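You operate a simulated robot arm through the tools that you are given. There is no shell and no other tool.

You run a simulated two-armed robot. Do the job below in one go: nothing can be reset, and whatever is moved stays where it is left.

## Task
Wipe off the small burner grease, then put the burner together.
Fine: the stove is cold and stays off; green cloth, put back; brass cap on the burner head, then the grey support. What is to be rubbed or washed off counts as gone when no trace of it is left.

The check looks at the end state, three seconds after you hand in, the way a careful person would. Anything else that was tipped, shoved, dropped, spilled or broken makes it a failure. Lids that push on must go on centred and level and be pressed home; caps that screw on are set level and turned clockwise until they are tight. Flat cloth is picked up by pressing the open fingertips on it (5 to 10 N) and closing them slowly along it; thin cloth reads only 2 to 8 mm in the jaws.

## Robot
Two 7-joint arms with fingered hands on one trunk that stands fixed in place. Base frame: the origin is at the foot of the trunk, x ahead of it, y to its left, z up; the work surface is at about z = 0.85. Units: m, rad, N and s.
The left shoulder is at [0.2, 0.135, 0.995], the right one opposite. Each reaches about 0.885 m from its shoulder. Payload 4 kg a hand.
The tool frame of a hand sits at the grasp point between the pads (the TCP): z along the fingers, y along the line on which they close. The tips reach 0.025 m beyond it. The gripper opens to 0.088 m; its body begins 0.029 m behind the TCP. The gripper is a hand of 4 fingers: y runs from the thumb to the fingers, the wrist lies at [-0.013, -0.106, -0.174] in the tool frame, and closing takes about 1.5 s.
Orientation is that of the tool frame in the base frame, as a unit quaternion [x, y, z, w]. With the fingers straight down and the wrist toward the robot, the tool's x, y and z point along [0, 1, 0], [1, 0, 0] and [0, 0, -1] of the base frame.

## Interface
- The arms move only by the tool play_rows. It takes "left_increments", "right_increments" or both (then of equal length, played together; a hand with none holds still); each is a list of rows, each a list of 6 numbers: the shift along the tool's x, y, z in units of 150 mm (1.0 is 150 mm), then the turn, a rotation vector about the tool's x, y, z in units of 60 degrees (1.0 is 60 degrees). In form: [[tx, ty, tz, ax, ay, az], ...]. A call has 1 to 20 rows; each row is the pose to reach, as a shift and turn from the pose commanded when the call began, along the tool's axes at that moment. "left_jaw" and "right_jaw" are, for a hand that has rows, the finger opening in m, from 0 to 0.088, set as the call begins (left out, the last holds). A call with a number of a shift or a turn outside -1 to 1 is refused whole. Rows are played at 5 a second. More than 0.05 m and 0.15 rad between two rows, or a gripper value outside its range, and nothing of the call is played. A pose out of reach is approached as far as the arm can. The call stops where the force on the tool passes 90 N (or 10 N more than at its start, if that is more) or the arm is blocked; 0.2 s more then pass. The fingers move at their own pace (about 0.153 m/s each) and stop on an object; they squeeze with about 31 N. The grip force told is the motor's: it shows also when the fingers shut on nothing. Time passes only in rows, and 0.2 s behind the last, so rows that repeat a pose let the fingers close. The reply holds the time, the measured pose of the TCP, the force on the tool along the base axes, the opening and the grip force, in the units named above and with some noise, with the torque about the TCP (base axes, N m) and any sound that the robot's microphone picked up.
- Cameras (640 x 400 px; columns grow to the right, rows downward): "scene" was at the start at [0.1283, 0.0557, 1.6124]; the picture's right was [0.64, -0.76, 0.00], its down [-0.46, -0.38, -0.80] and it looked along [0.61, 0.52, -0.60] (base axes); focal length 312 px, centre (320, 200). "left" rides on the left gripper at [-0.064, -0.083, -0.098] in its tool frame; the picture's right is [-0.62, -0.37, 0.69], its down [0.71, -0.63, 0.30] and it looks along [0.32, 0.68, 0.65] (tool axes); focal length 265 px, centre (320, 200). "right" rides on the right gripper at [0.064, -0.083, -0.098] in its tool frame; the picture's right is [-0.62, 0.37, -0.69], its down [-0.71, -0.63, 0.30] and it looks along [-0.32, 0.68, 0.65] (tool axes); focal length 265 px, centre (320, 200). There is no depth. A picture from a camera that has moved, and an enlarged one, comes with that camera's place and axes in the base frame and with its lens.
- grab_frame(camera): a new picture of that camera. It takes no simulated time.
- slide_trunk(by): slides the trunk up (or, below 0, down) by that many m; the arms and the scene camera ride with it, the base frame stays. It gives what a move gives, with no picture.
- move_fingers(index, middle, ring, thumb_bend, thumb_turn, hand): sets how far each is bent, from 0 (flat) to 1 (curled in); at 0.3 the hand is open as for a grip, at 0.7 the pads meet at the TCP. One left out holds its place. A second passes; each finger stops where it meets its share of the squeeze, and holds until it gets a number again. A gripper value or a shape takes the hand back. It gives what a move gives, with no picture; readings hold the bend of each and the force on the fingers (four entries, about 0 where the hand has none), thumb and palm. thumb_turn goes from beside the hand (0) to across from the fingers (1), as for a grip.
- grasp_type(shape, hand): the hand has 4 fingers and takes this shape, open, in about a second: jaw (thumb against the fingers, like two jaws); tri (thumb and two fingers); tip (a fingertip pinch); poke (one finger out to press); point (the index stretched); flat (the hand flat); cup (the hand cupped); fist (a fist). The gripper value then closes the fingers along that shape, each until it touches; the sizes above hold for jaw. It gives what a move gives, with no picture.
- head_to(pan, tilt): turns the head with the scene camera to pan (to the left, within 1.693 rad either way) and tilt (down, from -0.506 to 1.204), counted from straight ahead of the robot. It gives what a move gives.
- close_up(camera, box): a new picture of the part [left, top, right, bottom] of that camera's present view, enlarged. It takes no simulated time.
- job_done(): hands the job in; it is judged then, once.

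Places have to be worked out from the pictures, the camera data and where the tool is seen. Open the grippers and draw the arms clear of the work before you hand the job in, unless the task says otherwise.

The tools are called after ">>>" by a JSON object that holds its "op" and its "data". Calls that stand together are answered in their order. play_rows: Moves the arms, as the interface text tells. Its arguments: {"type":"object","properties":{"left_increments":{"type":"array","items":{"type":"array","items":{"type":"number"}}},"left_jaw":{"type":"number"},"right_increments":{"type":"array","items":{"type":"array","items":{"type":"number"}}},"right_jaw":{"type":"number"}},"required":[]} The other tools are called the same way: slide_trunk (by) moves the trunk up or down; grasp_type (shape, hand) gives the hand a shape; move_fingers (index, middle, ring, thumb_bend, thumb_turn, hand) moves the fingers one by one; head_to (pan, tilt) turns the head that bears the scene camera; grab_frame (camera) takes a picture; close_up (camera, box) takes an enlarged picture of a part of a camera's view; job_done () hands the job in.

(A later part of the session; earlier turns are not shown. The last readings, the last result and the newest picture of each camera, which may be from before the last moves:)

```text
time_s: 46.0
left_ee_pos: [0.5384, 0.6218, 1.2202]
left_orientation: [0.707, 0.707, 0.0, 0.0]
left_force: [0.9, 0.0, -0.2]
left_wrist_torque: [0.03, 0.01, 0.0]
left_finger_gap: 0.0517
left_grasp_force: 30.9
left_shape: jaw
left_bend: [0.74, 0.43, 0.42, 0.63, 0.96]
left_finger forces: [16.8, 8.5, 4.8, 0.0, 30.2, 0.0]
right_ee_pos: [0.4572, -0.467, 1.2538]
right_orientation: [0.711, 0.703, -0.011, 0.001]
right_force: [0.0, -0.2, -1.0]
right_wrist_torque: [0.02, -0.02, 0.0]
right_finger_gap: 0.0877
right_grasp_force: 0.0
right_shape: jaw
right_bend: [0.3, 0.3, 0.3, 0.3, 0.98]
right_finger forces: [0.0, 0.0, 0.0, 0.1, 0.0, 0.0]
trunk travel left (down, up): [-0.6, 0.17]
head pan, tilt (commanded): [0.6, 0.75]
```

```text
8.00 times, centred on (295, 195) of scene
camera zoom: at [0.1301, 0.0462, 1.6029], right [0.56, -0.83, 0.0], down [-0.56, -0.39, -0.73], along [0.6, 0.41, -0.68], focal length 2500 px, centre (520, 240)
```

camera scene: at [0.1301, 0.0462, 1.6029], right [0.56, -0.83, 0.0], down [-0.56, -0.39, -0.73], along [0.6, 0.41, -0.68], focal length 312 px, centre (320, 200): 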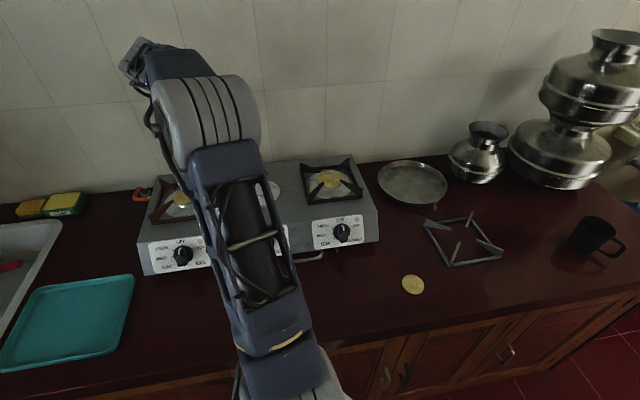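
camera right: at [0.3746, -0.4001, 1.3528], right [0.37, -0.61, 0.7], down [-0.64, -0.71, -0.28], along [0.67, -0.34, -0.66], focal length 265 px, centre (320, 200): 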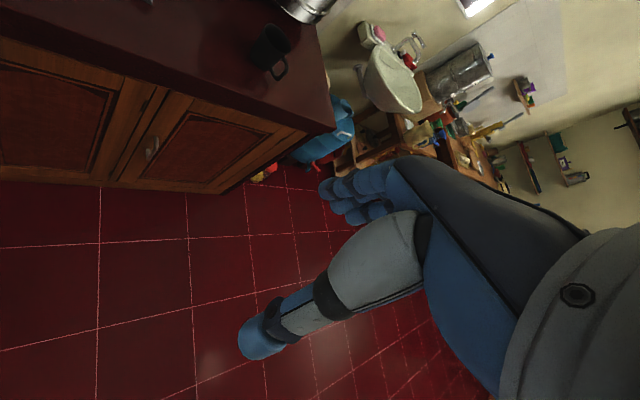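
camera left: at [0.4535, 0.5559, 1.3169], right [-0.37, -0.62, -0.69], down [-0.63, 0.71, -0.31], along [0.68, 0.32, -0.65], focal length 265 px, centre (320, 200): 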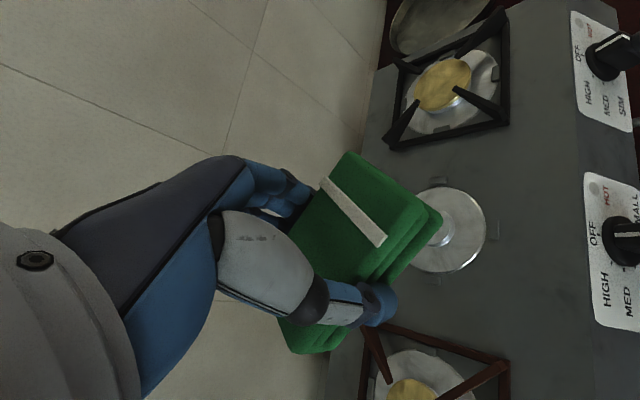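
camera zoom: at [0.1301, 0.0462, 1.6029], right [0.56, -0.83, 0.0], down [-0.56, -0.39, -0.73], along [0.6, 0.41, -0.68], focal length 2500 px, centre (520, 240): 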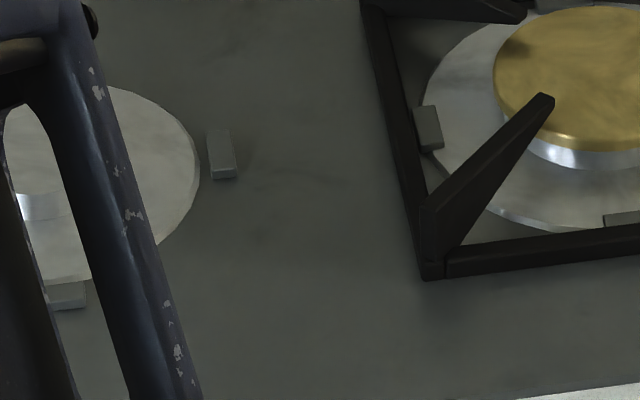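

The grease is gone in both views, with no trace left beside the plate. From this view the lugs give the small burner centre at about (0.615, 0.601). Now I retrace the path to put the cloth back where it lay.

>>> {"op": "play_rows", "data": {"left_increments": [[-0.12, -0.1, -0.06, 0, 0, 0], [-0.26, -0.2, -0.12, 0, 0, 0], [-0.42, -0.32, -0.2, 0, 0, 0], [-0.58, -0.44, -0.28, 0, 0, 0], [-0.72, -0.56, -0.36, 0, 0, 0], [-0.86, -0.67, -0.45, 0, 0, 0], [-0.86, -0.67, -0.45, 0, 0, 0]]}}

>>> {"op": "play_rows", "data": {"left_increments": [[-0.15, 0, -0.02, 0, 0, -0.11], [-0.3, 0, -0.04, 0, 0, -0.22], [-0.45, 0, -0.06, 0, 0, -0.33], [-0.62, 0, -0.08, 0, 0, -0.44], [-0.8, 0, -0.1, 0, 0, -0.55], [-1.0, 0, -0.1, 0, 0, -0.667], [-1.0, 0, -0.1, 0, 0, -0.667]]}}

>>> {"op": "play_rows", "data": {"left_increments": [[-0.16, 0, 0.16, 0, 0, 0], [-0.33, 0, 0.33, 0, 0, 0], [-0.5, 0, 0.5, 0, 0, 0], [-0.67, 0, 0.67, 0, 0, 0], [-0.84, 0, 0.84, 0, 0, 0], [-1.0, 0, 1.0, 0, 0, 0], [-1.0, 0, 1.0, 0, 0, 0]]}}

>>> {"op": "grab_frame", "data": {"camera": "scene"}}

>>> {"op": "grab_frame", "data": {"camera": "left"}}

```text
time_s: 47.6
left_ee_pos: [0.4354, 0.4942, 1.2891]
left_orientation: [0.708, 0.707, 0.0, 0.0]
left_force: [0.0, -0.1, -1.0]
left_wrist_torque: [0.02, 0.01, 0.01]
left_finger_gap: 0.0516
left_grasp_force: 30.7
left_shape: jaw
left_bend: [0.74, 0.43, 0.42, 0.63, 0.96]
left_finger forces: [16.8, 8.5, 4.7, 0.1, 30.3, 0.0]
right_ee_pos: [0.4565, -0.4664, 1.254]
right_orientation: [0.711, 0.703, -0.009, 0.0]
right_force: [0.3, -0.5, -0.1]
right_wrist_torque: [0.01, -0.01, -0.01]
right_finger_gap: 0.0878
right_grasp_force: 0.1
right_shape: jaw
right_bend: [0.3, 0.3, 0.3, 0.3, 0.98]
right_finger forces: [0.1, 0.0, 0.1, 0.0, 0.1, 0.0]
trunk travel left (down, up): [-0.6, 0.17]
head pan, tilt (commanded): [0.6, 0.75]
```

```text
time_s: 49.2
left_ee_pos: [0.4374, 0.3422, 1.3014]
left_orientation: [0.422, 0.907, -0.001, 0.0]
left_force: [-0.6, -0.3, 0.0]
left_wrist_torque: [-0.01, -0.01, 0.01]
left_finger_gap: 0.0518
left_grasp_force: 30.8
left_shape: jaw
left_bend: [0.74, 0.43, 0.42, 0.63, 0.96]
left_finger forces: [16.9, 8.5, 4.6, 0.0, 30.0, 0.0]
right_ee_pos: [0.4557, -0.4673, 1.2547]
right_orientation: [0.711, 0.703, -0.01, 0.0]
right_force: [0.1, -0.7, -0.3]
right_wrist_torque: [0.02, -0.02, -0.01]
right_finger_gap: 0.0878
right_grasp_force: 0.0
right_shape: jaw
right_bend: [0.3, 0.3, 0.3, 0.3, 0.98]
right_finger forces: [0.1, 0.0, 0.0, 0.0, 0.0, 0.0]
trunk travel left (down, up): [-0.6, 0.17]
head pan, tilt (commanded): [0.6, 0.75]
```

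```text
time_s: 50.8
left_ee_pos: [0.5327, 0.2274, 1.1535]
left_orientation: [0.423, 0.906, 0.0, -0.001]
left_force: [-0.1, -0.5, -0.5]
left_wrist_torque: [0.01, -0.04, -0.01]
left_finger_gap: 0.0517
left_grasp_force: 30.5
left_shape: jaw
left_bend: [0.74, 0.43, 0.42, 0.63, 0.96]
left_finger forces: [16.9, 8.5, 4.6, 0.0, 30.1, 0.0]
right_ee_pos: [0.4566, -0.4662, 1.2543]
right_orientation: [0.711, 0.703, -0.01, -0.001]
right_force: [-0.3, -0.6, -0.2]
right_wrist_torque: [0.01, 0.02, 0.01]
right_finger_gap: 0.0875
right_grasp_force: 0.1
right_shape: jaw
right_bend: [0.3, 0.3, 0.3, 0.3, 0.98]
right_finger forces: [0.1, 0.1, 0.0, 0.0, 0.1, 0.0]
trunk travel left (down, up): [-0.6, 0.17]
head pan, tilt (commanded): [0.6, 0.75]
```

```text
taken
camera scene: at [0.13, 0.0463, 1.6029], right [0.56, -0.83, 0.0], down [-0.56, -0.39, -0.73], along [0.6, 0.41, -0.68], focal length 312 px, centre (320, 200)
```

scene: 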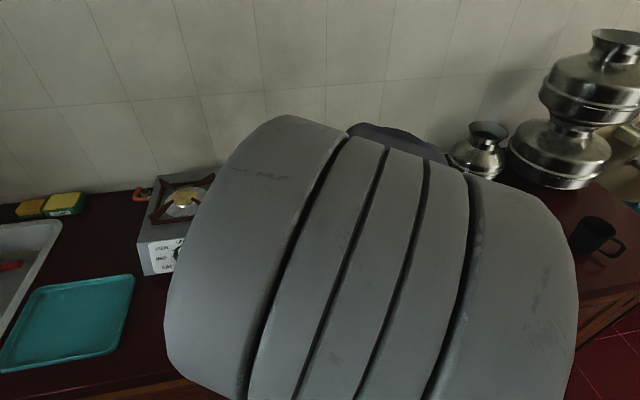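

```text
taken
camera left: at [0.5073, 0.1232, 1.2507], right [0.12, -0.71, -0.69], down [-0.94, 0.14, -0.3], along [0.32, 0.69, -0.65], focal length 265 px, centre (320, 200)
```

left: 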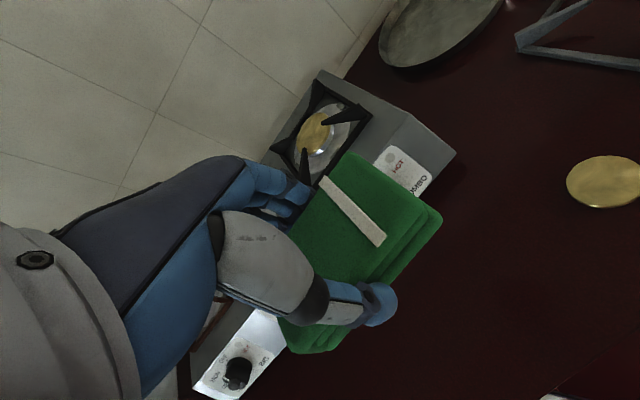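

I'm back above the cloth's place. I align to the grasp pose (0.5536, 0.2179, yaw 45°) and descend in two moves.

>>> {"op": "play_rows", "data": {"left_increments": [[-0.04, 0.02, 0.17, 0, 0, -0.03], [-0.08, 0.04, 0.34, 0, 0, -0.06], [-0.12, 0.06, 0.5, 0, 0, -0.085], [-0.139, 0.067, 0.67, 0, 0, -0.085], [-0.139, 0.067, 0.84, 0, 0, -0.085], [-0.139, 0.067, 1.0, 0, 0, -0.085], [-0.139, 0.067, 1.0, 0, 0, -0.085]]}}

>>> {"op": "play_rows", "data": {"left_increments": [[0, 0, 0.12, 0, 0, 0], [0, 0, 0.25, 0, 0, 0], [0, 0, 0.38, 0, 0, 0], [0, 0, 0.5, 0, 0, 0], [0, 0, 0.6, 0, 0, 0], [0, 0, 0.6, 0, 0, 0]]}}

>>> {"op": "grab_frame", "data": {"camera": "scene"}}

>>> {"op": "grab_frame", "data": {"camera": "left"}}

```text
time_s: 52.4
left_ee_pos: [0.5544, 0.2217, 1.0007]
left_orientation: [0.381, 0.924, 0.0, 0.0]
left_force: [-0.3, 0.0, -0.3]
left_wrist_torque: [0.0, 0.0, 0.01]
left_finger_gap: 0.0514
left_grasp_force: 30.7
left_shape: jaw
left_bend: [0.74, 0.43, 0.42, 0.63, 0.96]
left_finger forces: [16.9, 8.4, 4.6, 0.1, 29.8, 0.0]
right_ee_pos: [0.4564, -0.4655, 1.2546]
right_orientation: [0.711, 0.703, -0.01, 0.0]
right_force: [-0.7, 0.2, 1.1]
right_wrist_torque: [0.0, 0.0, -0.01]
right_finger_gap: 0.0875
right_grasp_force: 0.1
right_shape: jaw
right_bend: [0.3, 0.3, 0.3, 0.3, 0.98]
right_finger forces: [0.0, 0.0, 0.0, 0.0, 0.0, 0.0]
trunk travel left (down, up): [-0.6, 0.17]
head pan, tilt (commanded): [0.6, 0.75]
```

```text
time_s: 53.8
left_ee_pos: [0.555, 0.2194, 0.9113]
left_orientation: [0.381, 0.925, 0.0, 0.001]
left_force: [-0.1, -0.4, -1.0]
left_wrist_torque: [-0.04, 0.0, 0.0]
left_finger_gap: 0.0515
left_grasp_force: 31.0
left_shape: jaw
left_bend: [0.74, 0.43, 0.42, 0.63, 0.96]
left_finger forces: [16.9, 8.4, 4.6, 0.1, 29.9, 0.0]
right_ee_pos: [0.4559, -0.4659, 1.2543]
right_orientation: [0.71, 0.704, -0.01, 0.0]
right_force: [0.6, -0.6, -0.5]
right_wrist_torque: [0.02, 0.03, 0.04]
right_finger_gap: 0.0876
right_grasp_force: 0.1
right_shape: jaw
right_bend: [0.3, 0.3, 0.3, 0.3, 0.98]
right_finger forces: [0.1, 0.0, 0.0, 0.1, 0.1, 0.0]
trunk travel left (down, up): [-0.6, 0.17]
head pan, tilt (commanded): [0.6, 0.75]
```

```text
taken
camera scene: at [0.1301, 0.0463, 1.6029], right [0.56, -0.83, 0.0], down [-0.56, -0.39, -0.73], along [0.6, 0.41, -0.68], focal length 312 px, centre (320, 200)
```

scene: 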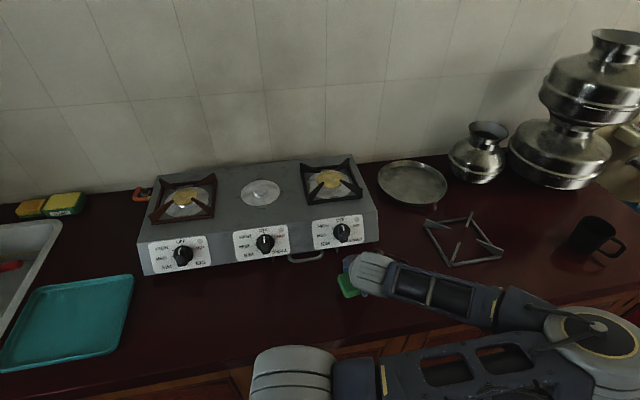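

```text
taken
camera left: at [0.5415, 0.1137, 1.0091], right [0.18, -0.7, -0.69], down [-0.95, 0.06, -0.31], along [0.25, 0.71, -0.65], focal length 265 px, centre (320, 200)
```

left: 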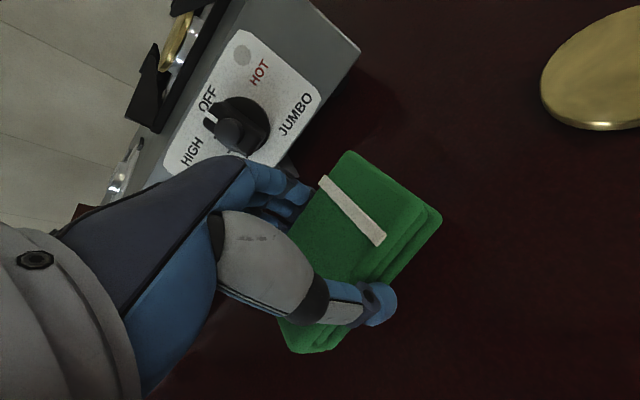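

The cloth is about 2.7 cm above its place, and the scene view again shows the clean stove. I zoom there once more for the record, then set the cloth down.

>>> {"op": "close_up", "data": {"camera": "scene", "box": [215, 165, 335, 240]}}

>>> {"op": "play_rows", "data": {"left_increments": [[0, -0.005, 0.05, 0, 0, 0], [0.0, -0.01, 0.1, 0, 0, 0], [0.0, -0.013, 0.14, 0, 0, 0], [0.0, -0.013, 0.17, 0, 0, 0], [0, -0.013, 0.17, 0, 0, 0]]}}

```text
5.33 times, centred on (275, 202) of scene
camera zoom: at [0.1301, 0.0463, 1.6029], right [0.56, -0.83, 0.0], down [-0.56, -0.39, -0.73], along [0.6, 0.41, -0.68], focal length 1666 px, centre (560, 187)
```

zoom: 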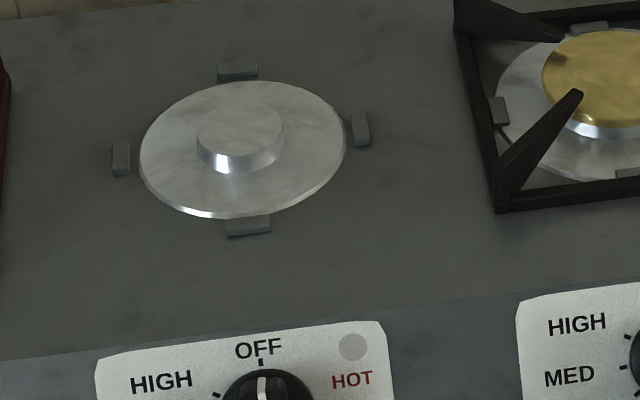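

```text
time_s: 55.0
left_ee_pos: [0.5554, 0.2181, 0.8866]
left_orientation: [0.381, 0.925, 0.0, 0.0]
left_force: [-0.7, -0.6, -1.4]
left_wrist_torque: [0.02, 0.0, 0.01]
left_finger_gap: 0.0516
left_grasp_force: 30.5
left_shape: jaw
left_bend: [0.74, 0.43, 0.42, 0.63, 0.96]
left_finger forces: [17.0, 8.4, 4.5, 0.1, 29.8, 0.0]
right_ee_pos: [0.456, -0.4665, 1.255]
right_orientation: [0.711, 0.703, -0.01, 0.0]
right_force: [0.3, 0.0, 1.0]
right_wrist_torque: [-0.03, 0.0, 0.02]
right_finger_gap: 0.0879
right_grasp_force: 0.1
right_shape: jaw
right_bend: [0.3, 0.3, 0.3, 0.3, 0.98]
right_finger forces: [0.0, 0.1, 0.1, 0.0, 0.1, 0.0]
trunk travel left (down, up): [-0.6, 0.17]
head pan, tilt (commanded): [0.6, 0.75]
```

The grease is completely gone. Now I lower the cloth the last few millimetres in 1 mm rows to touch the counter.

>>> {"op": "play_rows", "data": {"left_increments": [[0, 0, 0.007, 0, 0, 0], [0, 0, 0.013, 0, 0, 0], [0, 0, 0.02, 0, 0, 0], [0, 0, 0.02, 0, 0, 0]]}}

```text
time_s: 56.0
left_ee_pos: [0.5546, 0.2173, 0.8826]
left_orientation: [0.38, 0.925, -0.001, 0.0]
left_force: [0.4, 0.3, -0.5]
left_wrist_torque: [-0.01, 0.02, 0.02]
left_finger_gap: 0.0514
left_grasp_force: 31.4
left_shape: jaw
left_bend: [0.74, 0.43, 0.42, 0.63, 0.96]
left_finger forces: [16.9, 8.3, 4.6, 0.0, 29.8, 0.0]
right_ee_pos: [0.4562, -0.4675, 1.2544]
right_orientation: [0.71, 0.704, -0.009, 0.0]
right_force: [-0.2, -0.3, 0.0]
right_wrist_torque: [-0.01, 0.01, 0.01]
right_finger_gap: 0.088
right_grasp_force: 0.0
right_shape: jaw
right_bend: [0.3, 0.3, 0.3, 0.3, 0.98]
right_finger forces: [0.0, 0.0, 0.0, 0.1, 0.0, 0.0]
trunk travel left (down, up): [-0.6, 0.17]
head pan, tilt (commanded): [0.6, 0.75]
```

Not touching yet at 0.8826 (the pad was pushed up slightly in the grip). I lower a little more.

>>> {"op": "play_rows", "data": {"left_increments": [[0, 0, 0.007, 0, 0, 0], [0, 0, 0.013, 0, 0, 0], [0, 0, 0.02, 0, 0, 0], [0, 0, 0.02, 0, 0, 0]]}}

```text
time_s: 57.0
left_ee_pos: [0.5544, 0.2177, 0.8804]
left_orientation: [0.381, 0.925, 0.0, 0.0]
left_force: [-0.5, -0.3, -0.6]
left_wrist_torque: [-0.02, -0.01, 0.0]
left_finger_gap: 0.0516
left_grasp_force: 31.1
left_shape: jaw
left_bend: [0.74, 0.43, 0.42, 0.63, 0.96]
left_finger forces: [16.9, 8.4, 4.6, 0.1, 29.7, 0.0]
right_ee_pos: [0.4574, -0.4664, 1.2547]
right_orientation: [0.711, 0.703, -0.01, 0.001]
right_force: [0.2, -0.2, -0.2]
right_wrist_torque: [0.01, -0.01, 0.01]
right_finger_gap: 0.0876
right_grasp_force: 0.0
right_shape: jaw
right_bend: [0.3, 0.3, 0.3, 0.3, 0.98]
right_finger forces: [0.1, 0.0, 0.0, 0.1, 0.0, 0.1]
trunk travel left (down, up): [-0.6, 0.17]
head pan, tilt (commanded): [0.6, 0.75]
```

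Still free at 0.8804. One more small step down.

>>> {"op": "play_rows", "data": {"left_increments": [[0, 0, 0.007, 0, 0, 0], [0, 0, 0.013, 0, 0, 0], [0, 0, 0.02, 0, 0, 0], [0, 0, 0.02, 0, 0, 0]]}}

>>> {"op": "close_up", "data": {"camera": "left", "box": [220, 130, 500, 370]}}

>>> {"op": "close_up", "data": {"camera": "scene", "box": [310, 240, 420, 310]}}

```text
time_s: 58.0
left_ee_pos: [0.5551, 0.2179, 0.8779]
left_orientation: [0.381, 0.925, 0.002, 0.001]
left_force: [-0.8, 1.0, 17.0]
left_wrist_torque: [0.0, 0.03, -0.01]
left_finger_gap: 0.0515
left_grasp_force: 31.0
left_shape: jaw
left_bend: [0.74, 0.43, 0.42, 0.63, 0.96]
left_finger forces: [16.7, 8.7, 4.9, 0.0, 30.1, 0.0]
right_ee_pos: [0.4564, -0.4664, 1.2544]
right_orientation: [0.711, 0.703, -0.01, 0.001]
right_force: [0.3, 0.0, -0.4]
right_wrist_torque: [-0.04, -0.02, 0.02]
right_finger_gap: 0.0876
right_grasp_force: 0.0
right_shape: jaw
right_bend: [0.3, 0.3, 0.3, 0.3, 0.98]
right_finger forces: [0.1, 0.0, 0.1, 0.0, 0.0, 0.0]
trunk travel left (down, up): [-0.6, 0.17]
head pan, tilt (commanded): [0.6, 0.75]
```

```text
1.67 times, centred on (360, 250) of left
camera zoom: at [0.5403, 0.1116, 0.9765], right [0.18, -0.7, -0.69], down [-0.95, 0.06, -0.31], along [0.25, 0.72, -0.65], focal length 442 px, centre (253, 117)
```

zoom: 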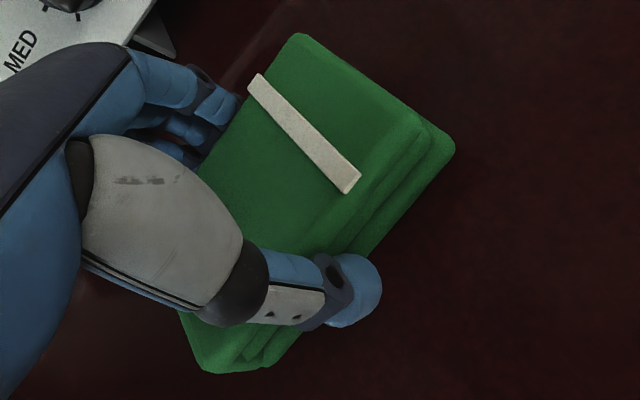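

```text
5.71 times, centred on (365, 275) of scene
camera zoom: at [0.1297, 0.0461, 1.6032], right [0.56, -0.83, 0.0], down [-0.56, -0.39, -0.73], along [0.6, 0.41, -0.68], focal length 1786 px, centre (63, -229)
```

zoom: 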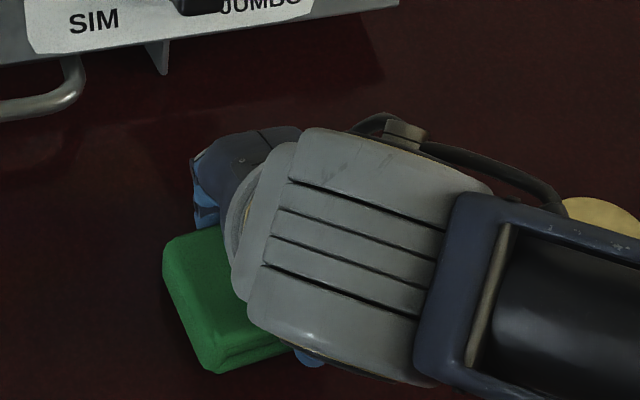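

The cloth touches the counter (17 N). I ease up about a millimetre and open the fingers to release it.

>>> {"op": "play_rows", "data": {"left_increments": [[0, 0, -0.008, 0, 0, 0], [0, 0, -0.008, 0, 0, 0]]}}

>>> {"op": "play_rows", "data": {"left_increments": [[0, 0, 0, 0, 0, 0], [0, 0, 0, 0, 0, 0], [0, 0, 0, 0, 0, 0], [0, 0, 0, 0, 0, 0], [0, 0, 0, 0, 0, 0], [0, 0, 0, 0, 0, 0], [0, 0, 0, 0, 0, 0]], "left_jaw": 0.088}}

>>> {"op": "close_up", "data": {"camera": "left", "box": [220, 130, 500, 370]}}

```text
time_s: 58.6
left_ee_pos: [0.5545, 0.2177, 0.8795]
left_orientation: [0.381, 0.924, 0.001, 0.001]
left_force: [2.2, -0.4, 10.6]
left_wrist_torque: [0.01, -0.05, 0.01]
left_finger_gap: 0.0517
left_grasp_force: 30.9
left_shape: jaw
left_bend: [0.74, 0.43, 0.42, 0.63, 0.96]
left_finger forces: [17.4, 9.2, 4.9, 0.0, 29.4, 0.1]
right_ee_pos: [0.4558, -0.4657, 1.2548]
right_orientation: [0.711, 0.703, -0.009, 0.0]
right_force: [1.0, -0.2, 0.3]
right_wrist_torque: [0.01, 0.03, -0.02]
right_finger_gap: 0.0876
right_grasp_force: 0.1
right_shape: jaw
right_bend: [0.3, 0.3, 0.3, 0.3, 0.98]
right_finger forces: [0.0, 0.1, 0.1, 0.0, 0.0, 0.0]
trunk travel left (down, up): [-0.6, 0.17]
head pan, tilt (commanded): [0.6, 0.75]
```

```text
time_s: 60.2
left_ee_pos: [0.5538, 0.2177, 0.8787]
left_orientation: [0.381, 0.924, 0.001, 0.0]
left_force: [0.7, 0.1, -0.3]
left_wrist_torque: [-0.02, 0.02, -0.02]
left_finger_gap: 0.0875
left_grasp_force: 0.0
left_shape: jaw
left_bend: [0.3, 0.3, 0.3, 0.3, 0.98]
left_finger forces: [0.0, 0.0, 0.0, 0.0, 0.1, 0.0]
right_ee_pos: [0.4564, -0.4672, 1.2541]
right_orientation: [0.711, 0.703, -0.01, 0.0]
right_force: [-0.4, 0.4, 0.5]
right_wrist_torque: [-0.01, 0.0, -0.06]
right_finger_gap: 0.0877
right_grasp_force: 0.1
right_shape: jaw
right_bend: [0.3, 0.3, 0.3, 0.3, 0.98]
right_finger forces: [0.0, 0.1, 0.0, 0.0, 0.0, 0.0]
trunk travel left (down, up): [-0.6, 0.17]
head pan, tilt (commanded): [0.6, 0.75]
```

```text
1.67 times, centred on (360, 250) of left
camera zoom: at [0.5399, 0.112, 0.9771], right [0.18, -0.7, -0.69], down [-0.95, 0.06, -0.3], along [0.25, 0.71, -0.65], focal length 442 px, centre (253, 117)
```

zoom: 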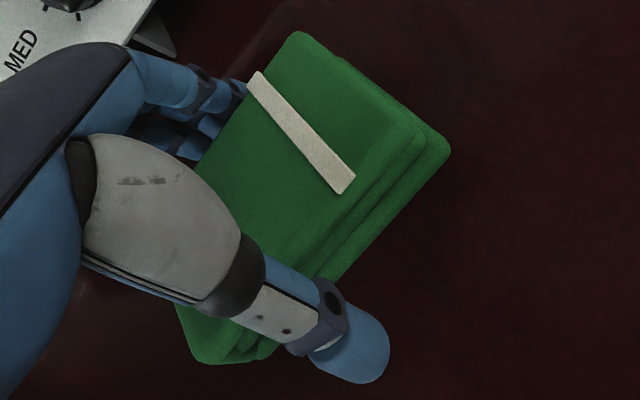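

The cloth is released with no force on the hand. I lift straight up.

>>> {"op": "play_rows", "data": {"left_increments": [[0, 0, -0.04, 0, 0, 0], [0, 0, -0.1, 0, 0, 0], [0, 0, -0.2, 0, 0, 0], [0, 0, -0.35, 0, 0, 0], [0, 0, -0.55, 0, 0, 0], [0, 0, -0.8, 0, 0, 0], [0, 0, -1.0, 0, 0, 0], [0, 0, -1.0, 0, 0, 0]]}}

>>> {"op": "grab_frame", "data": {"camera": "left"}}

>>> {"op": "grab_frame", "data": {"camera": "scene"}}

```text
time_s: 62.0
left_ee_pos: [0.5549, 0.2161, 1.0283]
left_orientation: [0.382, 0.924, 0.0, 0.001]
left_force: [0.4, 0.7, -0.5]
left_wrist_torque: [0.01, -0.01, 0.0]
left_finger_gap: 0.0877
left_grasp_force: 0.0
left_shape: jaw
left_bend: [0.3, 0.3, 0.3, 0.3, 0.98]
left_finger forces: [0.0, 0.1, 0.1, 0.0, 0.1, 0.1]
right_ee_pos: [0.4568, -0.466, 1.2545]
right_orientation: [0.711, 0.704, -0.009, 0.0]
right_force: [-0.1, -0.5, -0.4]
right_wrist_torque: [0.03, -0.03, 0.01]
right_finger_gap: 0.0878
right_grasp_force: 0.0
right_shape: jaw
right_bend: [0.3, 0.3, 0.3, 0.3, 0.98]
right_finger forces: [0.1, 0.1, 0.0, 0.0, 0.0, 0.0]
trunk travel left (down, up): [-0.6, 0.17]
head pan, tilt (commanded): [0.6, 0.75]
```

```text
taken
camera left: at [0.5403, 0.1105, 1.1264], right [0.18, -0.7, -0.69], down [-0.95, 0.06, -0.3], along [0.25, 0.71, -0.65], focal length 265 px, centre (320, 200)
```

left: 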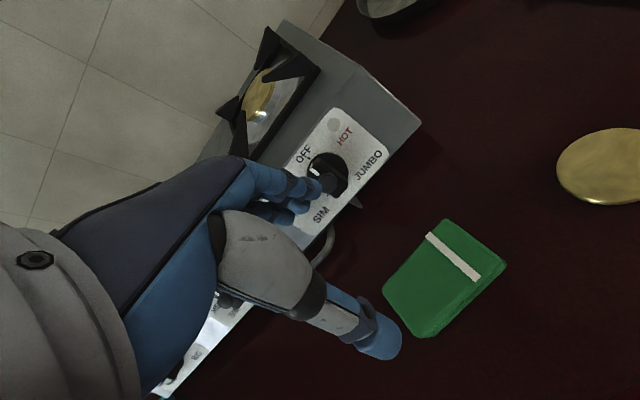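

```text
taken
camera scene: at [0.1302, 0.0462, 1.6029], right [0.56, -0.83, 0.0], down [-0.56, -0.39, -0.73], along [0.6, 0.41, -0.68], focal length 312 px, centre (320, 200)
```

scene: 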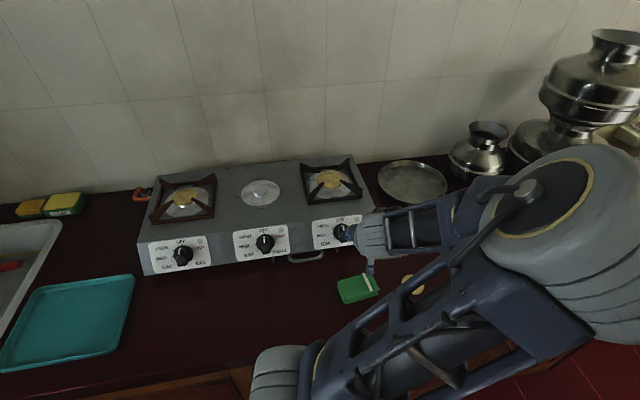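

The cloth is back in its place. Next is the brass cap near (0.65, 0.105): I move the open hand sideways to above it.

>>> {"op": "play_rows", "data": {"left_increments": [[-0.16, -0.012, 0, 0, 0, 0], [-0.32, -0.025, 0, 0, 0, 0], [-0.48, -0.037, 0, 0, 0, 0], [-0.64, -0.05, 0, 0, 0, 0], [-0.8, -0.062, 0, 0, 0, 0], [-0.97, -0.075, 0, 0, 0, 0], [-0.97, -0.075, 0, 0, 0, 0]]}}

>>> {"op": "grab_frame", "data": {"camera": "left"}}

>>> {"op": "grab_frame", "data": {"camera": "scene"}}

```text
time_s: 63.6
left_ee_pos: [0.6523, 0.1053, 1.0316]
left_orientation: [0.382, 0.924, 0.001, 0.0]
left_force: [0.1, 0.6, -0.3]
left_wrist_torque: [0.01, -0.01, 0.01]
left_finger_gap: 0.0874
left_grasp_force: 0.0
left_shape: jaw
left_bend: [0.3, 0.3, 0.3, 0.3, 0.98]
left_finger forces: [0.0, 0.0, 0.0, 0.0, 0.0, 0.0]
right_ee_pos: [0.4563, -0.4663, 1.2534]
right_orientation: [0.711, 0.703, -0.009, 0.001]
right_force: [-0.8, -0.3, -0.8]
right_wrist_torque: [-0.02, -0.03, -0.01]
right_finger_gap: 0.0876
right_grasp_force: 0.1
right_shape: jaw
right_bend: [0.3, 0.3, 0.3, 0.3, 0.98]
right_finger forces: [0.0, 0.1, 0.0, 0.0, 0.0, 0.1]
trunk travel left (down, up): [-0.6, 0.17]
head pan, tilt (commanded): [0.6, 0.75]
```

```text
taken
camera left: at [0.6366, 0.0003, 1.1285], right [0.18, -0.7, -0.69], down [-0.95, 0.06, -0.3], along [0.25, 0.71, -0.65], focal length 265 px, centre (320, 200)
```

left: 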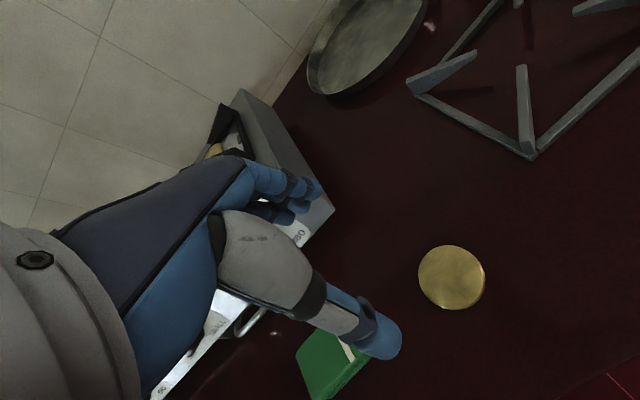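

```text
taken
camera scene: at [0.1301, 0.0463, 1.6029], right [0.56, -0.83, 0.0], down [-0.56, -0.39, -0.73], along [0.6, 0.41, -0.68], focal length 312 px, centre (320, 200)
```

scene: 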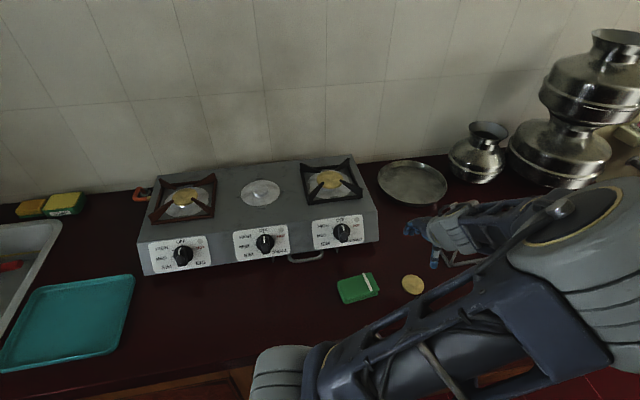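

The cap appears at about (0.654, 0.097), 62 mm across. I zoom to measure its thickness and centre more exactly.

>>> {"op": "close_up", "data": {"camera": "left", "box": [390, 222, 518, 332]}}

>>> {"op": "close_up", "data": {"camera": "scene", "box": [385, 255, 445, 305]}}

```text
3.64 times, centred on (454, 277) of left
camera zoom: at [0.6366, 0.0003, 1.1285], right [0.18, -0.7, -0.69], down [-0.95, 0.06, -0.3], along [0.25, 0.71, -0.65], focal length 965 px, centre (-167, -80)
```

zoom: 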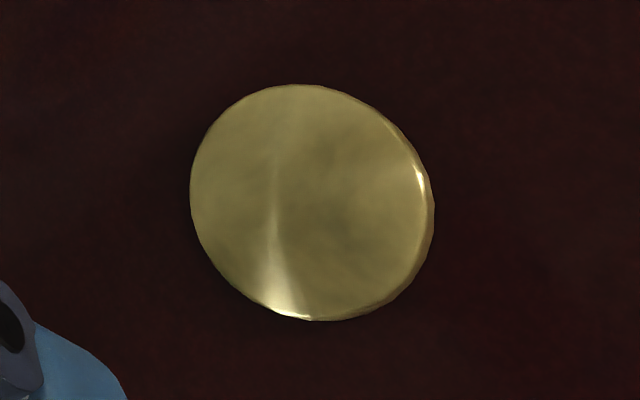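

```text
8.00 times, centred on (415, 280) of scene
camera zoom: at [0.1301, 0.0463, 1.6029], right [0.56, -0.83, 0.0], down [-0.56, -0.39, -0.73], along [0.6, 0.41, -0.68], focal length 2500 px, centre (-440, -440)
```

zoom: 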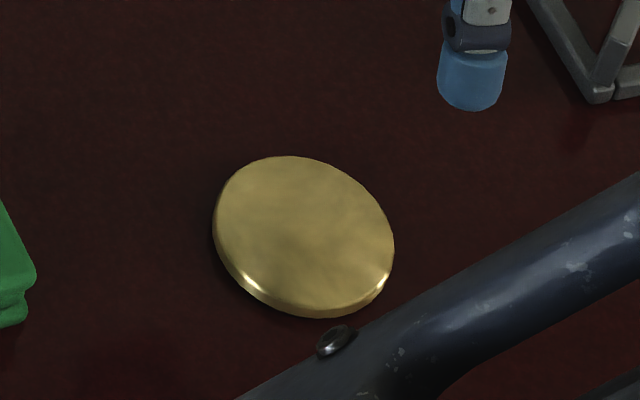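

The cap is about 6 mm thick and 62 mm across; both cameras agree that it lies ~7 mm to the −x side of the tool. I shift over it and lower to about z = 0.905.

>>> {"op": "play_rows", "data": {"left_increments": [[-0.022, -0.009, 0.15, 0, 0, 0], [-0.045, -0.018, 0.3, 0, 0, 0], [-0.045, -0.018, 0.45, 0, 0, 0], [-0.045, -0.018, 0.6, 0, 0, 0], [-0.045, -0.018, 0.72, 0, 0, 0], [-0.045, -0.018, 0.83, 0, 0, 0], [-0.045, -0.018, 0.83, 0, 0, 0]]}}

>>> {"op": "grab_frame", "data": {"camera": "left"}}

>>> {"op": "close_up", "data": {"camera": "scene", "box": [375, 225, 495, 315]}}

```text
time_s: 65.2
left_ee_pos: [0.6541, 0.0995, 0.9029]
left_orientation: [0.382, 0.924, 0.0, 0.0]
left_force: [0.1, 0.1, 1.1]
left_wrist_torque: [0.01, -0.02, 0.0]
left_finger_gap: 0.0874
left_grasp_force: 0.1
left_shape: jaw
left_bend: [0.3, 0.3, 0.3, 0.3, 0.98]
left_finger forces: [0.0, 0.0, 0.0, 0.0, 0.1, 0.0]
left hand out of reach, approached as far as the arm can: row 4
right_ee_pos: [0.4563, -0.4653, 1.2544]
right_orientation: [0.711, 0.703, -0.01, -0.001]
right_force: [-0.4, 0.2, -0.8]
right_wrist_torque: [0.02, 0.02, -0.01]
right_finger_gap: 0.0881
right_grasp_force: 0.1
right_shape: jaw
right_bend: [0.3, 0.3, 0.3, 0.3, 0.98]
right_finger forces: [0.0, 0.0, 0.0, 0.0, 0.0, 0.1]
trunk travel left (down, up): [-0.6, 0.17]
head pan, tilt (commanded): [0.6, 0.75]
```

```text
taken
camera left: at [0.6395, -0.0055, 1.0017], right [0.18, -0.7, -0.69], down [-0.95, 0.06, -0.3], along [0.25, 0.71, -0.65], focal length 265 px, centre (320, 200)
```

left: 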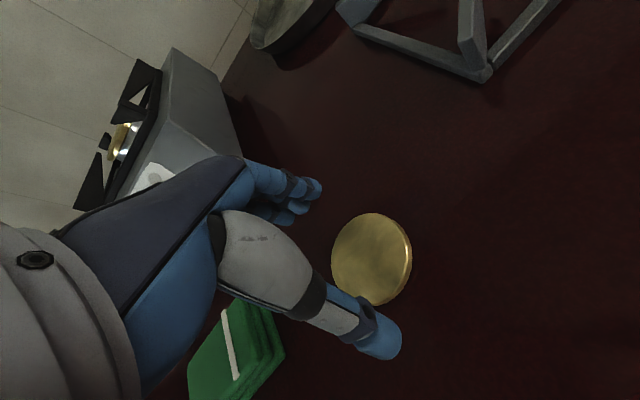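

```text
4.44 times, centred on (435, 270) of scene
camera zoom: at [0.1301, 0.0463, 1.6029], right [0.56, -0.83, 0.0], down [-0.56, -0.39, -0.73], along [0.6, 0.41, -0.68], focal length 1389 px, centre (-191, -111)
```

zoom: 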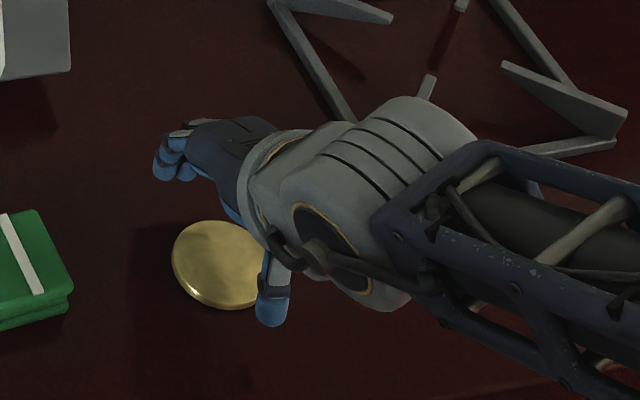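

The cap sits nicely between thumb and fingers, with about a 2 mm residual along x. I lower to about 0.882 and then probe gently for the counter.

>>> {"op": "play_rows", "data": {"left_increments": [[-0.007, 0, 0.04, 0, 0, 0], [-0.013, -0.005, 0.08, 0, 0, 0], [-0.013, -0.005, 0.11, 0, 0, 0], [-0.013, -0.005, 0.14, 0, 0, 0], [-0.013, -0.005, 0.14, 0, 0, 0]]}}

>>> {"op": "play_rows", "data": {"left_increments": [[0, 0, 0.007, 0, 0, 0], [0, 0, 0.013, 0, 0, 0], [0, 0, 0.02, 0, 0, 0], [0, 0, 0.02, 0, 0, 0]]}}

>>> {"op": "close_up", "data": {"camera": "left", "box": [220, 130, 500, 370]}}

```text
time_s: 66.4
left_ee_pos: [0.6536, 0.0996, 0.8826]
left_orientation: [0.382, 0.924, 0.0, 0.0]
left_force: [0.1, -0.4, 0.4]
left_wrist_torque: [-0.04, -0.04, -0.01]
left_finger_gap: 0.0877
left_grasp_force: 0.0
left_shape: jaw
left_bend: [0.3, 0.3, 0.3, 0.3, 0.98]
left_finger forces: [0.0, 0.0, 0.0, 0.0, 0.1, 0.0]
right_ee_pos: [0.4556, -0.4667, 1.254]
right_orientation: [0.711, 0.703, -0.01, 0.0]
right_force: [0.1, -0.9, 0.4]
right_wrist_torque: [0.01, 0.04, 0.01]
right_finger_gap: 0.0872
right_grasp_force: 0.0
right_shape: jaw
right_bend: [0.3, 0.3, 0.3, 0.3, 0.98]
right_finger forces: [0.0, 0.1, 0.1, 0.0, 0.0, 0.0]
trunk travel left (down, up): [-0.6, 0.17]
head pan, tilt (commanded): [0.6, 0.75]
```

```text
time_s: 67.4
left_ee_pos: [0.6531, 0.0984, 0.8809]
left_orientation: [0.381, 0.924, 0.001, 0.0]
left_force: [0.6, -0.3, -1.9]
left_wrist_torque: [0.01, 0.01, 0.0]
left_finger_gap: 0.0877
left_grasp_force: 0.1
left_shape: jaw
left_bend: [0.3, 0.3, 0.3, 0.3, 0.98]
left_finger forces: [0.0, 0.0, 0.0, 0.1, 0.1, 0.1]
right_ee_pos: [0.4552, -0.4662, 1.2553]
right_orientation: [0.711, 0.703, -0.011, 0.0]
right_force: [-0.1, -0.2, -0.3]
right_wrist_torque: [-0.03, -0.01, -0.04]
right_finger_gap: 0.0873
right_grasp_force: 0.2
right_shape: jaw
right_bend: [0.3, 0.3, 0.3, 0.3, 0.98]
right_finger forces: [0.1, 0.0, 0.1, 0.1, 0.0, 0.0]
trunk travel left (down, up): [-0.6, 0.17]
head pan, tilt (commanded): [0.6, 0.75]
```

```text
1.67 times, centred on (360, 250) of left
camera zoom: at [0.6392, -0.0073, 0.978], right [0.18, -0.7, -0.69], down [-0.95, 0.06, -0.3], along [0.25, 0.71, -0.65], focal length 442 px, centre (253, 117)
```

zoom: 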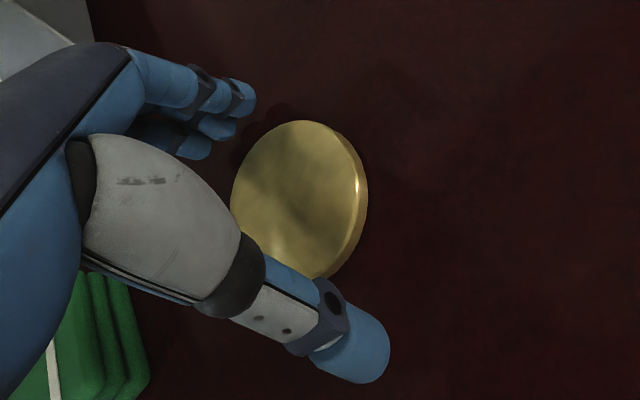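

Still free at 0.881. I continue to probe downward in 1 mm rows.

>>> {"op": "play_rows", "data": {"left_increments": [[0, 0, 0.007, 0, 0, 0], [0, 0, 0.013, 0, 0, 0], [0, 0, 0.02, 0, 0, 0], [0, 0, 0.02, 0, 0, 0]]}}

>>> {"op": "play_rows", "data": {"left_increments": [[0, 0, 0.007, 0, 0, 0], [0, 0, 0.013, 0, 0, 0], [0, 0, 0.013, 0, 0, 0]]}}

```text
time_s: 68.4
left_ee_pos: [0.6533, 0.0983, 0.8775]
left_orientation: [0.381, 0.925, 0.0, 0.0]
left_force: [0.2, 1.1, -0.3]
left_wrist_torque: [0.02, 0.01, 0.02]
left_finger_gap: 0.0876
left_grasp_force: 0.1
left_shape: jaw
left_bend: [0.3, 0.3, 0.3, 0.3, 0.98]
left_finger forces: [0.0, 0.0, 0.0, 0.0, 0.0, 0.0]
right_ee_pos: [0.4563, -0.4665, 1.2551]
right_orientation: [0.711, 0.703, -0.009, 0.0]
right_force: [0.6, -0.6, -0.5]
right_wrist_torque: [-0.02, -0.02, 0.0]
right_finger_gap: 0.0876
right_grasp_force: 0.0
right_shape: jaw
right_bend: [0.3, 0.3, 0.3, 0.3, 0.98]
right_finger forces: [0.1, 0.0, 0.1, 0.0, 0.0, 0.0]
trunk travel left (down, up): [-0.6, 0.17]
head pan, tilt (commanded): [0.6, 0.75]
```

```text
time_s: 69.2
left_ee_pos: [0.6539, 0.0971, 0.8749]
left_orientation: [0.381, 0.924, 0.001, 0.001]
left_force: [-1.6, -0.8, 6.9]
left_wrist_torque: [0.25, -0.16, 0.04]
left_finger_gap: 0.0869
left_grasp_force: 0.0
left_shape: jaw
left_bend: [0.3, 0.3, 0.3, 0.3, 0.98]
left_finger forces: [0.1, 6.6, 0.1, 0.0, 0.1, 0.0]
right_ee_pos: [0.4574, -0.4666, 1.2551]
right_orientation: [0.711, 0.703, -0.01, 0.0]
right_force: [-0.8, -0.3, 0.6]
right_wrist_torque: [-0.02, 0.0, -0.03]
right_finger_gap: 0.0877
right_grasp_force: 0.1
right_shape: jaw
right_bend: [0.3, 0.3, 0.3, 0.3, 0.98]
right_finger forces: [0.0, 0.0, 0.1, 0.0, 0.1, 0.0]
trunk travel left (down, up): [-0.6, 0.17]
head pan, tilt (commanded): [0.6, 0.75]
```

The middle finger touched the counter at TCP z ≈ 0.875, so the tips are right at counter level. I ease up half a millimetre and close gently on the cap's rim.

>>> {"op": "play_rows", "data": {"left_increments": [[0, 0, -0.007, 0, 0, 0], [0, 0, -0.007, 0, 0, 0], [0, 0, -0.007, 0, 0, 0], [0, 0, -0.007, 0, 0, 0]], "left_jaw": 0.07}}

>>> {"op": "play_rows", "data": {"left_increments": [[0, 0, 0, 0, 0, 0], [0, 0, 0, 0, 0, 0], [0, 0, 0, 0, 0, 0], [0, 0, 0, 0, 0, 0], [0, 0, 0, 0, 0, 0], [0, 0, 0, 0, 0, 0]], "left_jaw": 0.045}}

>>> {"op": "close_up", "data": {"camera": "left", "box": [220, 130, 500, 370]}}

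>>> {"op": "close_up", "data": {"camera": "scene", "box": [375, 225, 495, 315]}}

```text
time_s: 70.2
left_ee_pos: [0.6532, 0.097, 0.8754]
left_orientation: [0.381, 0.924, -0.001, 0.0]
left_force: [0.9, 0.6, 1.4]
left_wrist_torque: [-0.02, 0.0, 0.0]
left_finger_gap: 0.0525
left_grasp_force: 31.0
left_shape: jaw
left_bend: [0.28, 0.38, 0.41, 0.67, 1.0]
left_finger forces: [17.2, 8.2, 3.8, 0.0, 28.9, 0.0]
right_ee_pos: [0.4562, -0.468, 1.2539]
right_orientation: [0.711, 0.703, -0.01, 0.0]
right_force: [0.7, -0.3, 0.4]
right_wrist_torque: [0.04, 0.05, 0.01]
right_finger_gap: 0.0879
right_grasp_force: 0.1
right_shape: jaw
right_bend: [0.3, 0.3, 0.3, 0.3, 0.98]
right_finger forces: [0.0, 0.1, 0.1, 0.0, 0.0, 0.1]
trunk travel left (down, up): [-0.6, 0.17]
head pan, tilt (commanded): [0.6, 0.75]
```

```text
time_s: 71.6
left_ee_pos: [0.6537, 0.098, 0.8761]
left_orientation: [0.381, 0.924, 0.001, 0.001]
left_force: [1.0, 0.4, 2.1]
left_wrist_torque: [0.04, -0.01, -0.03]
left_finger_gap: 0.052
left_grasp_force: 30.9
left_shape: jaw
left_bend: [0.28, 0.38, 0.4, 0.69, 1.0]
left_finger forces: [16.5, 9.8, 4.1, 0.0, 28.9, 0.0]
right_ee_pos: [0.4559, -0.4663, 1.2547]
right_orientation: [0.711, 0.703, -0.01, 0.0]
right_force: [0.8, 0.2, -0.1]
right_wrist_torque: [0.0, -0.01, 0.01]
right_finger_gap: 0.0879
right_grasp_force: 0.0
right_shape: jaw
right_bend: [0.3, 0.3, 0.3, 0.3, 0.98]
right_finger forces: [0.0, 0.0, 0.0, 0.0, 0.0, 0.0]
trunk travel left (down, up): [-0.6, 0.17]
head pan, tilt (commanded): [0.6, 0.75]
```

```text
1.67 times, centred on (360, 250) of left
camera zoom: at [0.6395, -0.0082, 0.9736], right [0.18, -0.7, -0.69], down [-0.95, 0.06, -0.3], along [0.25, 0.71, -0.65], focal length 442 px, centre (253, 117)
```

zoom: 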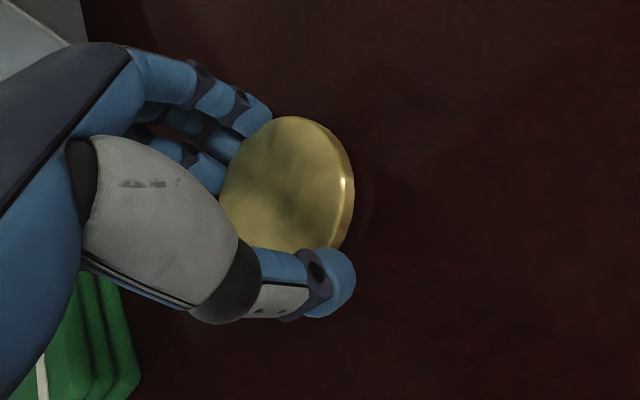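

```text
4.44 times, centred on (435, 270) of scene
camera zoom: at [0.1301, 0.0462, 1.6029], right [0.56, -0.83, 0.0], down [-0.56, -0.39, -0.73], along [0.6, 0.41, -0.68], focal length 1389 px, centre (-191, -111)
```

zoom: 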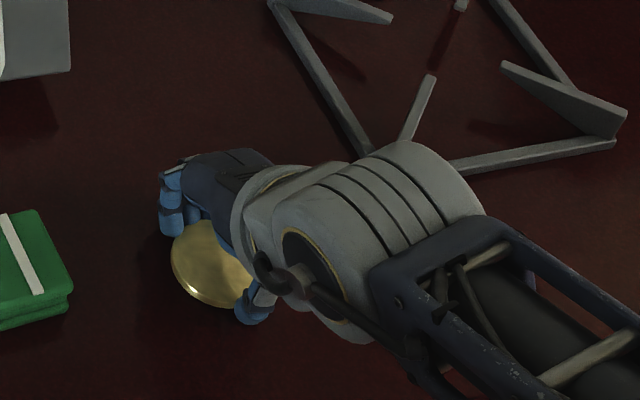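

The cap is gripped by thumb and all three fingers (31 N). I lift it a couple of centimetres and check that it stays level and doesn't slip.

>>> {"op": "play_rows", "data": {"left_increments": [[0, 0, -0.02, 0, 0, 0], [0, 0, -0.05, 0, 0, 0], [0, 0, -0.1, 0, 0, 0], [0, 0, -0.18, 0, 0, 0], [0, 0, -0.18, 0, 0, 0], [0, 0, -0.18, 0, 0, 0]]}}

>>> {"op": "close_up", "data": {"camera": "left", "box": [220, 130, 500, 370]}}

>>> {"op": "close_up", "data": {"camera": "scene", "box": [385, 235, 475, 305]}}

```text
time_s: 73.0
left_ee_pos: [0.6528, 0.0971, 0.903]
left_orientation: [0.381, 0.924, -0.001, 0.0]
left_force: [-0.2, 1.1, 0.0]
left_wrist_torque: [0.02, 0.01, 0.01]
left_finger_gap: 0.0518
left_grasp_force: 31.1
left_shape: jaw
left_bend: [0.28, 0.38, 0.41, 0.69, 1.0]
left_finger forces: [16.4, 9.1, 4.0, 0.1, 29.0, 0.0]
right_ee_pos: [0.4565, -0.4656, 1.2536]
right_orientation: [0.711, 0.703, -0.01, 0.0]
right_force: [1.1, -1.0, 0.3]
right_wrist_torque: [-0.05, 0.02, -0.05]
right_finger_gap: 0.088
right_grasp_force: 0.1
right_shape: jaw
right_bend: [0.3, 0.3, 0.3, 0.3, 0.98]
right_finger forces: [0.0, 0.0, 0.0, 0.0, 0.0, 0.0]
trunk travel left (down, up): [-0.6, 0.17]
head pan, tilt (commanded): [0.6, 0.75]
```

```text
1.67 times, centred on (360, 250) of left
camera zoom: at [0.6383, -0.0075, 1.0009], right [0.18, -0.7, -0.69], down [-0.95, 0.06, -0.3], along [0.25, 0.71, -0.65], focal length 442 px, centre (253, 117)
```

zoom: 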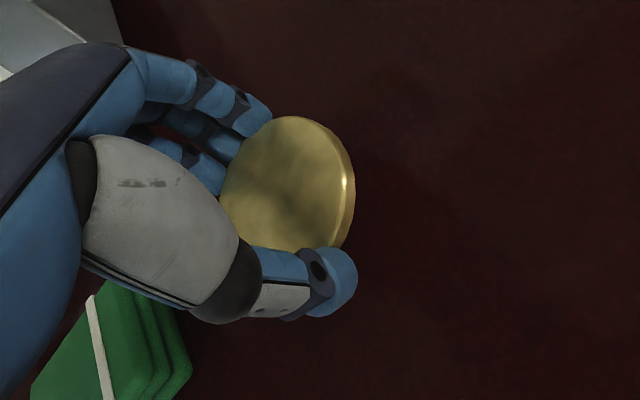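

```text
5.71 times, centred on (430, 270) of scene
camera zoom: at [0.1301, 0.0462, 1.6029], right [0.56, -0.83, 0.0], down [-0.56, -0.39, -0.73], along [0.6, 0.41, -0.68], focal length 1786 px, centre (-309, -200)
```

zoom: 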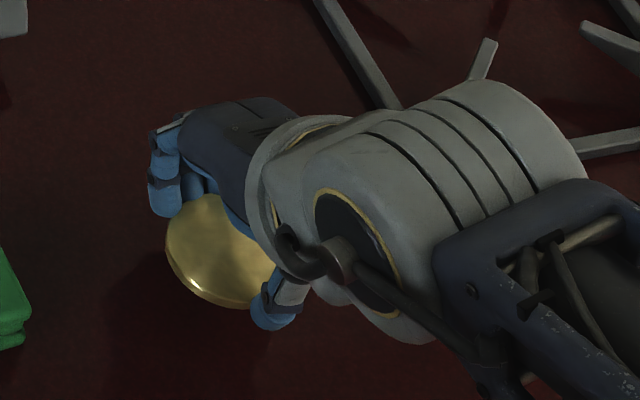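

The cap holds steady and level in the grip. I zoom in to measure where its centre sits relative to the tool frame.

>>> {"op": "close_up", "data": {"camera": "left", "box": [330, 180, 410, 250]}}

>>> {"op": "close_up", "data": {"camera": "scene", "box": [400, 255, 440, 295]}}

```text
5.71 times, centred on (370, 215) of left
camera zoom: at [0.6383, -0.0075, 1.0009], right [0.18, -0.7, -0.69], down [-0.95, 0.06, -0.3], along [0.25, 0.71, -0.65], focal length 1517 px, centre (34, 114)
```

zoom: 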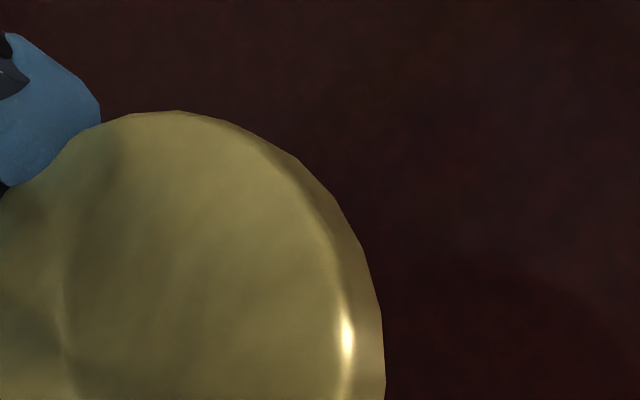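

```text
10.00 times, centred on (420, 275) of scene
camera zoom: at [0.1301, 0.0462, 1.6029], right [0.56, -0.83, 0.0], down [-0.56, -0.39, -0.73], along [0.6, 0.41, -0.68], focal length 3125 px, centre (-680, -550)
```

zoom: 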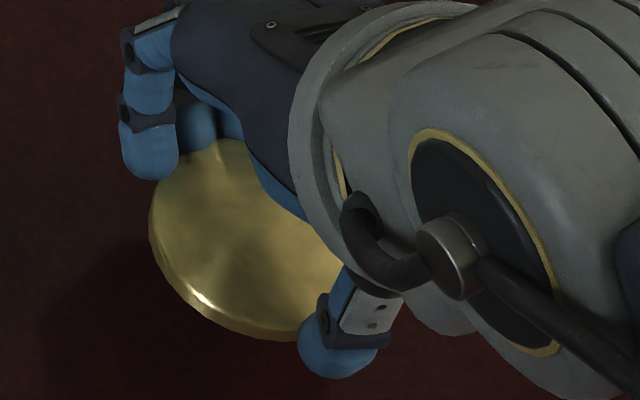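

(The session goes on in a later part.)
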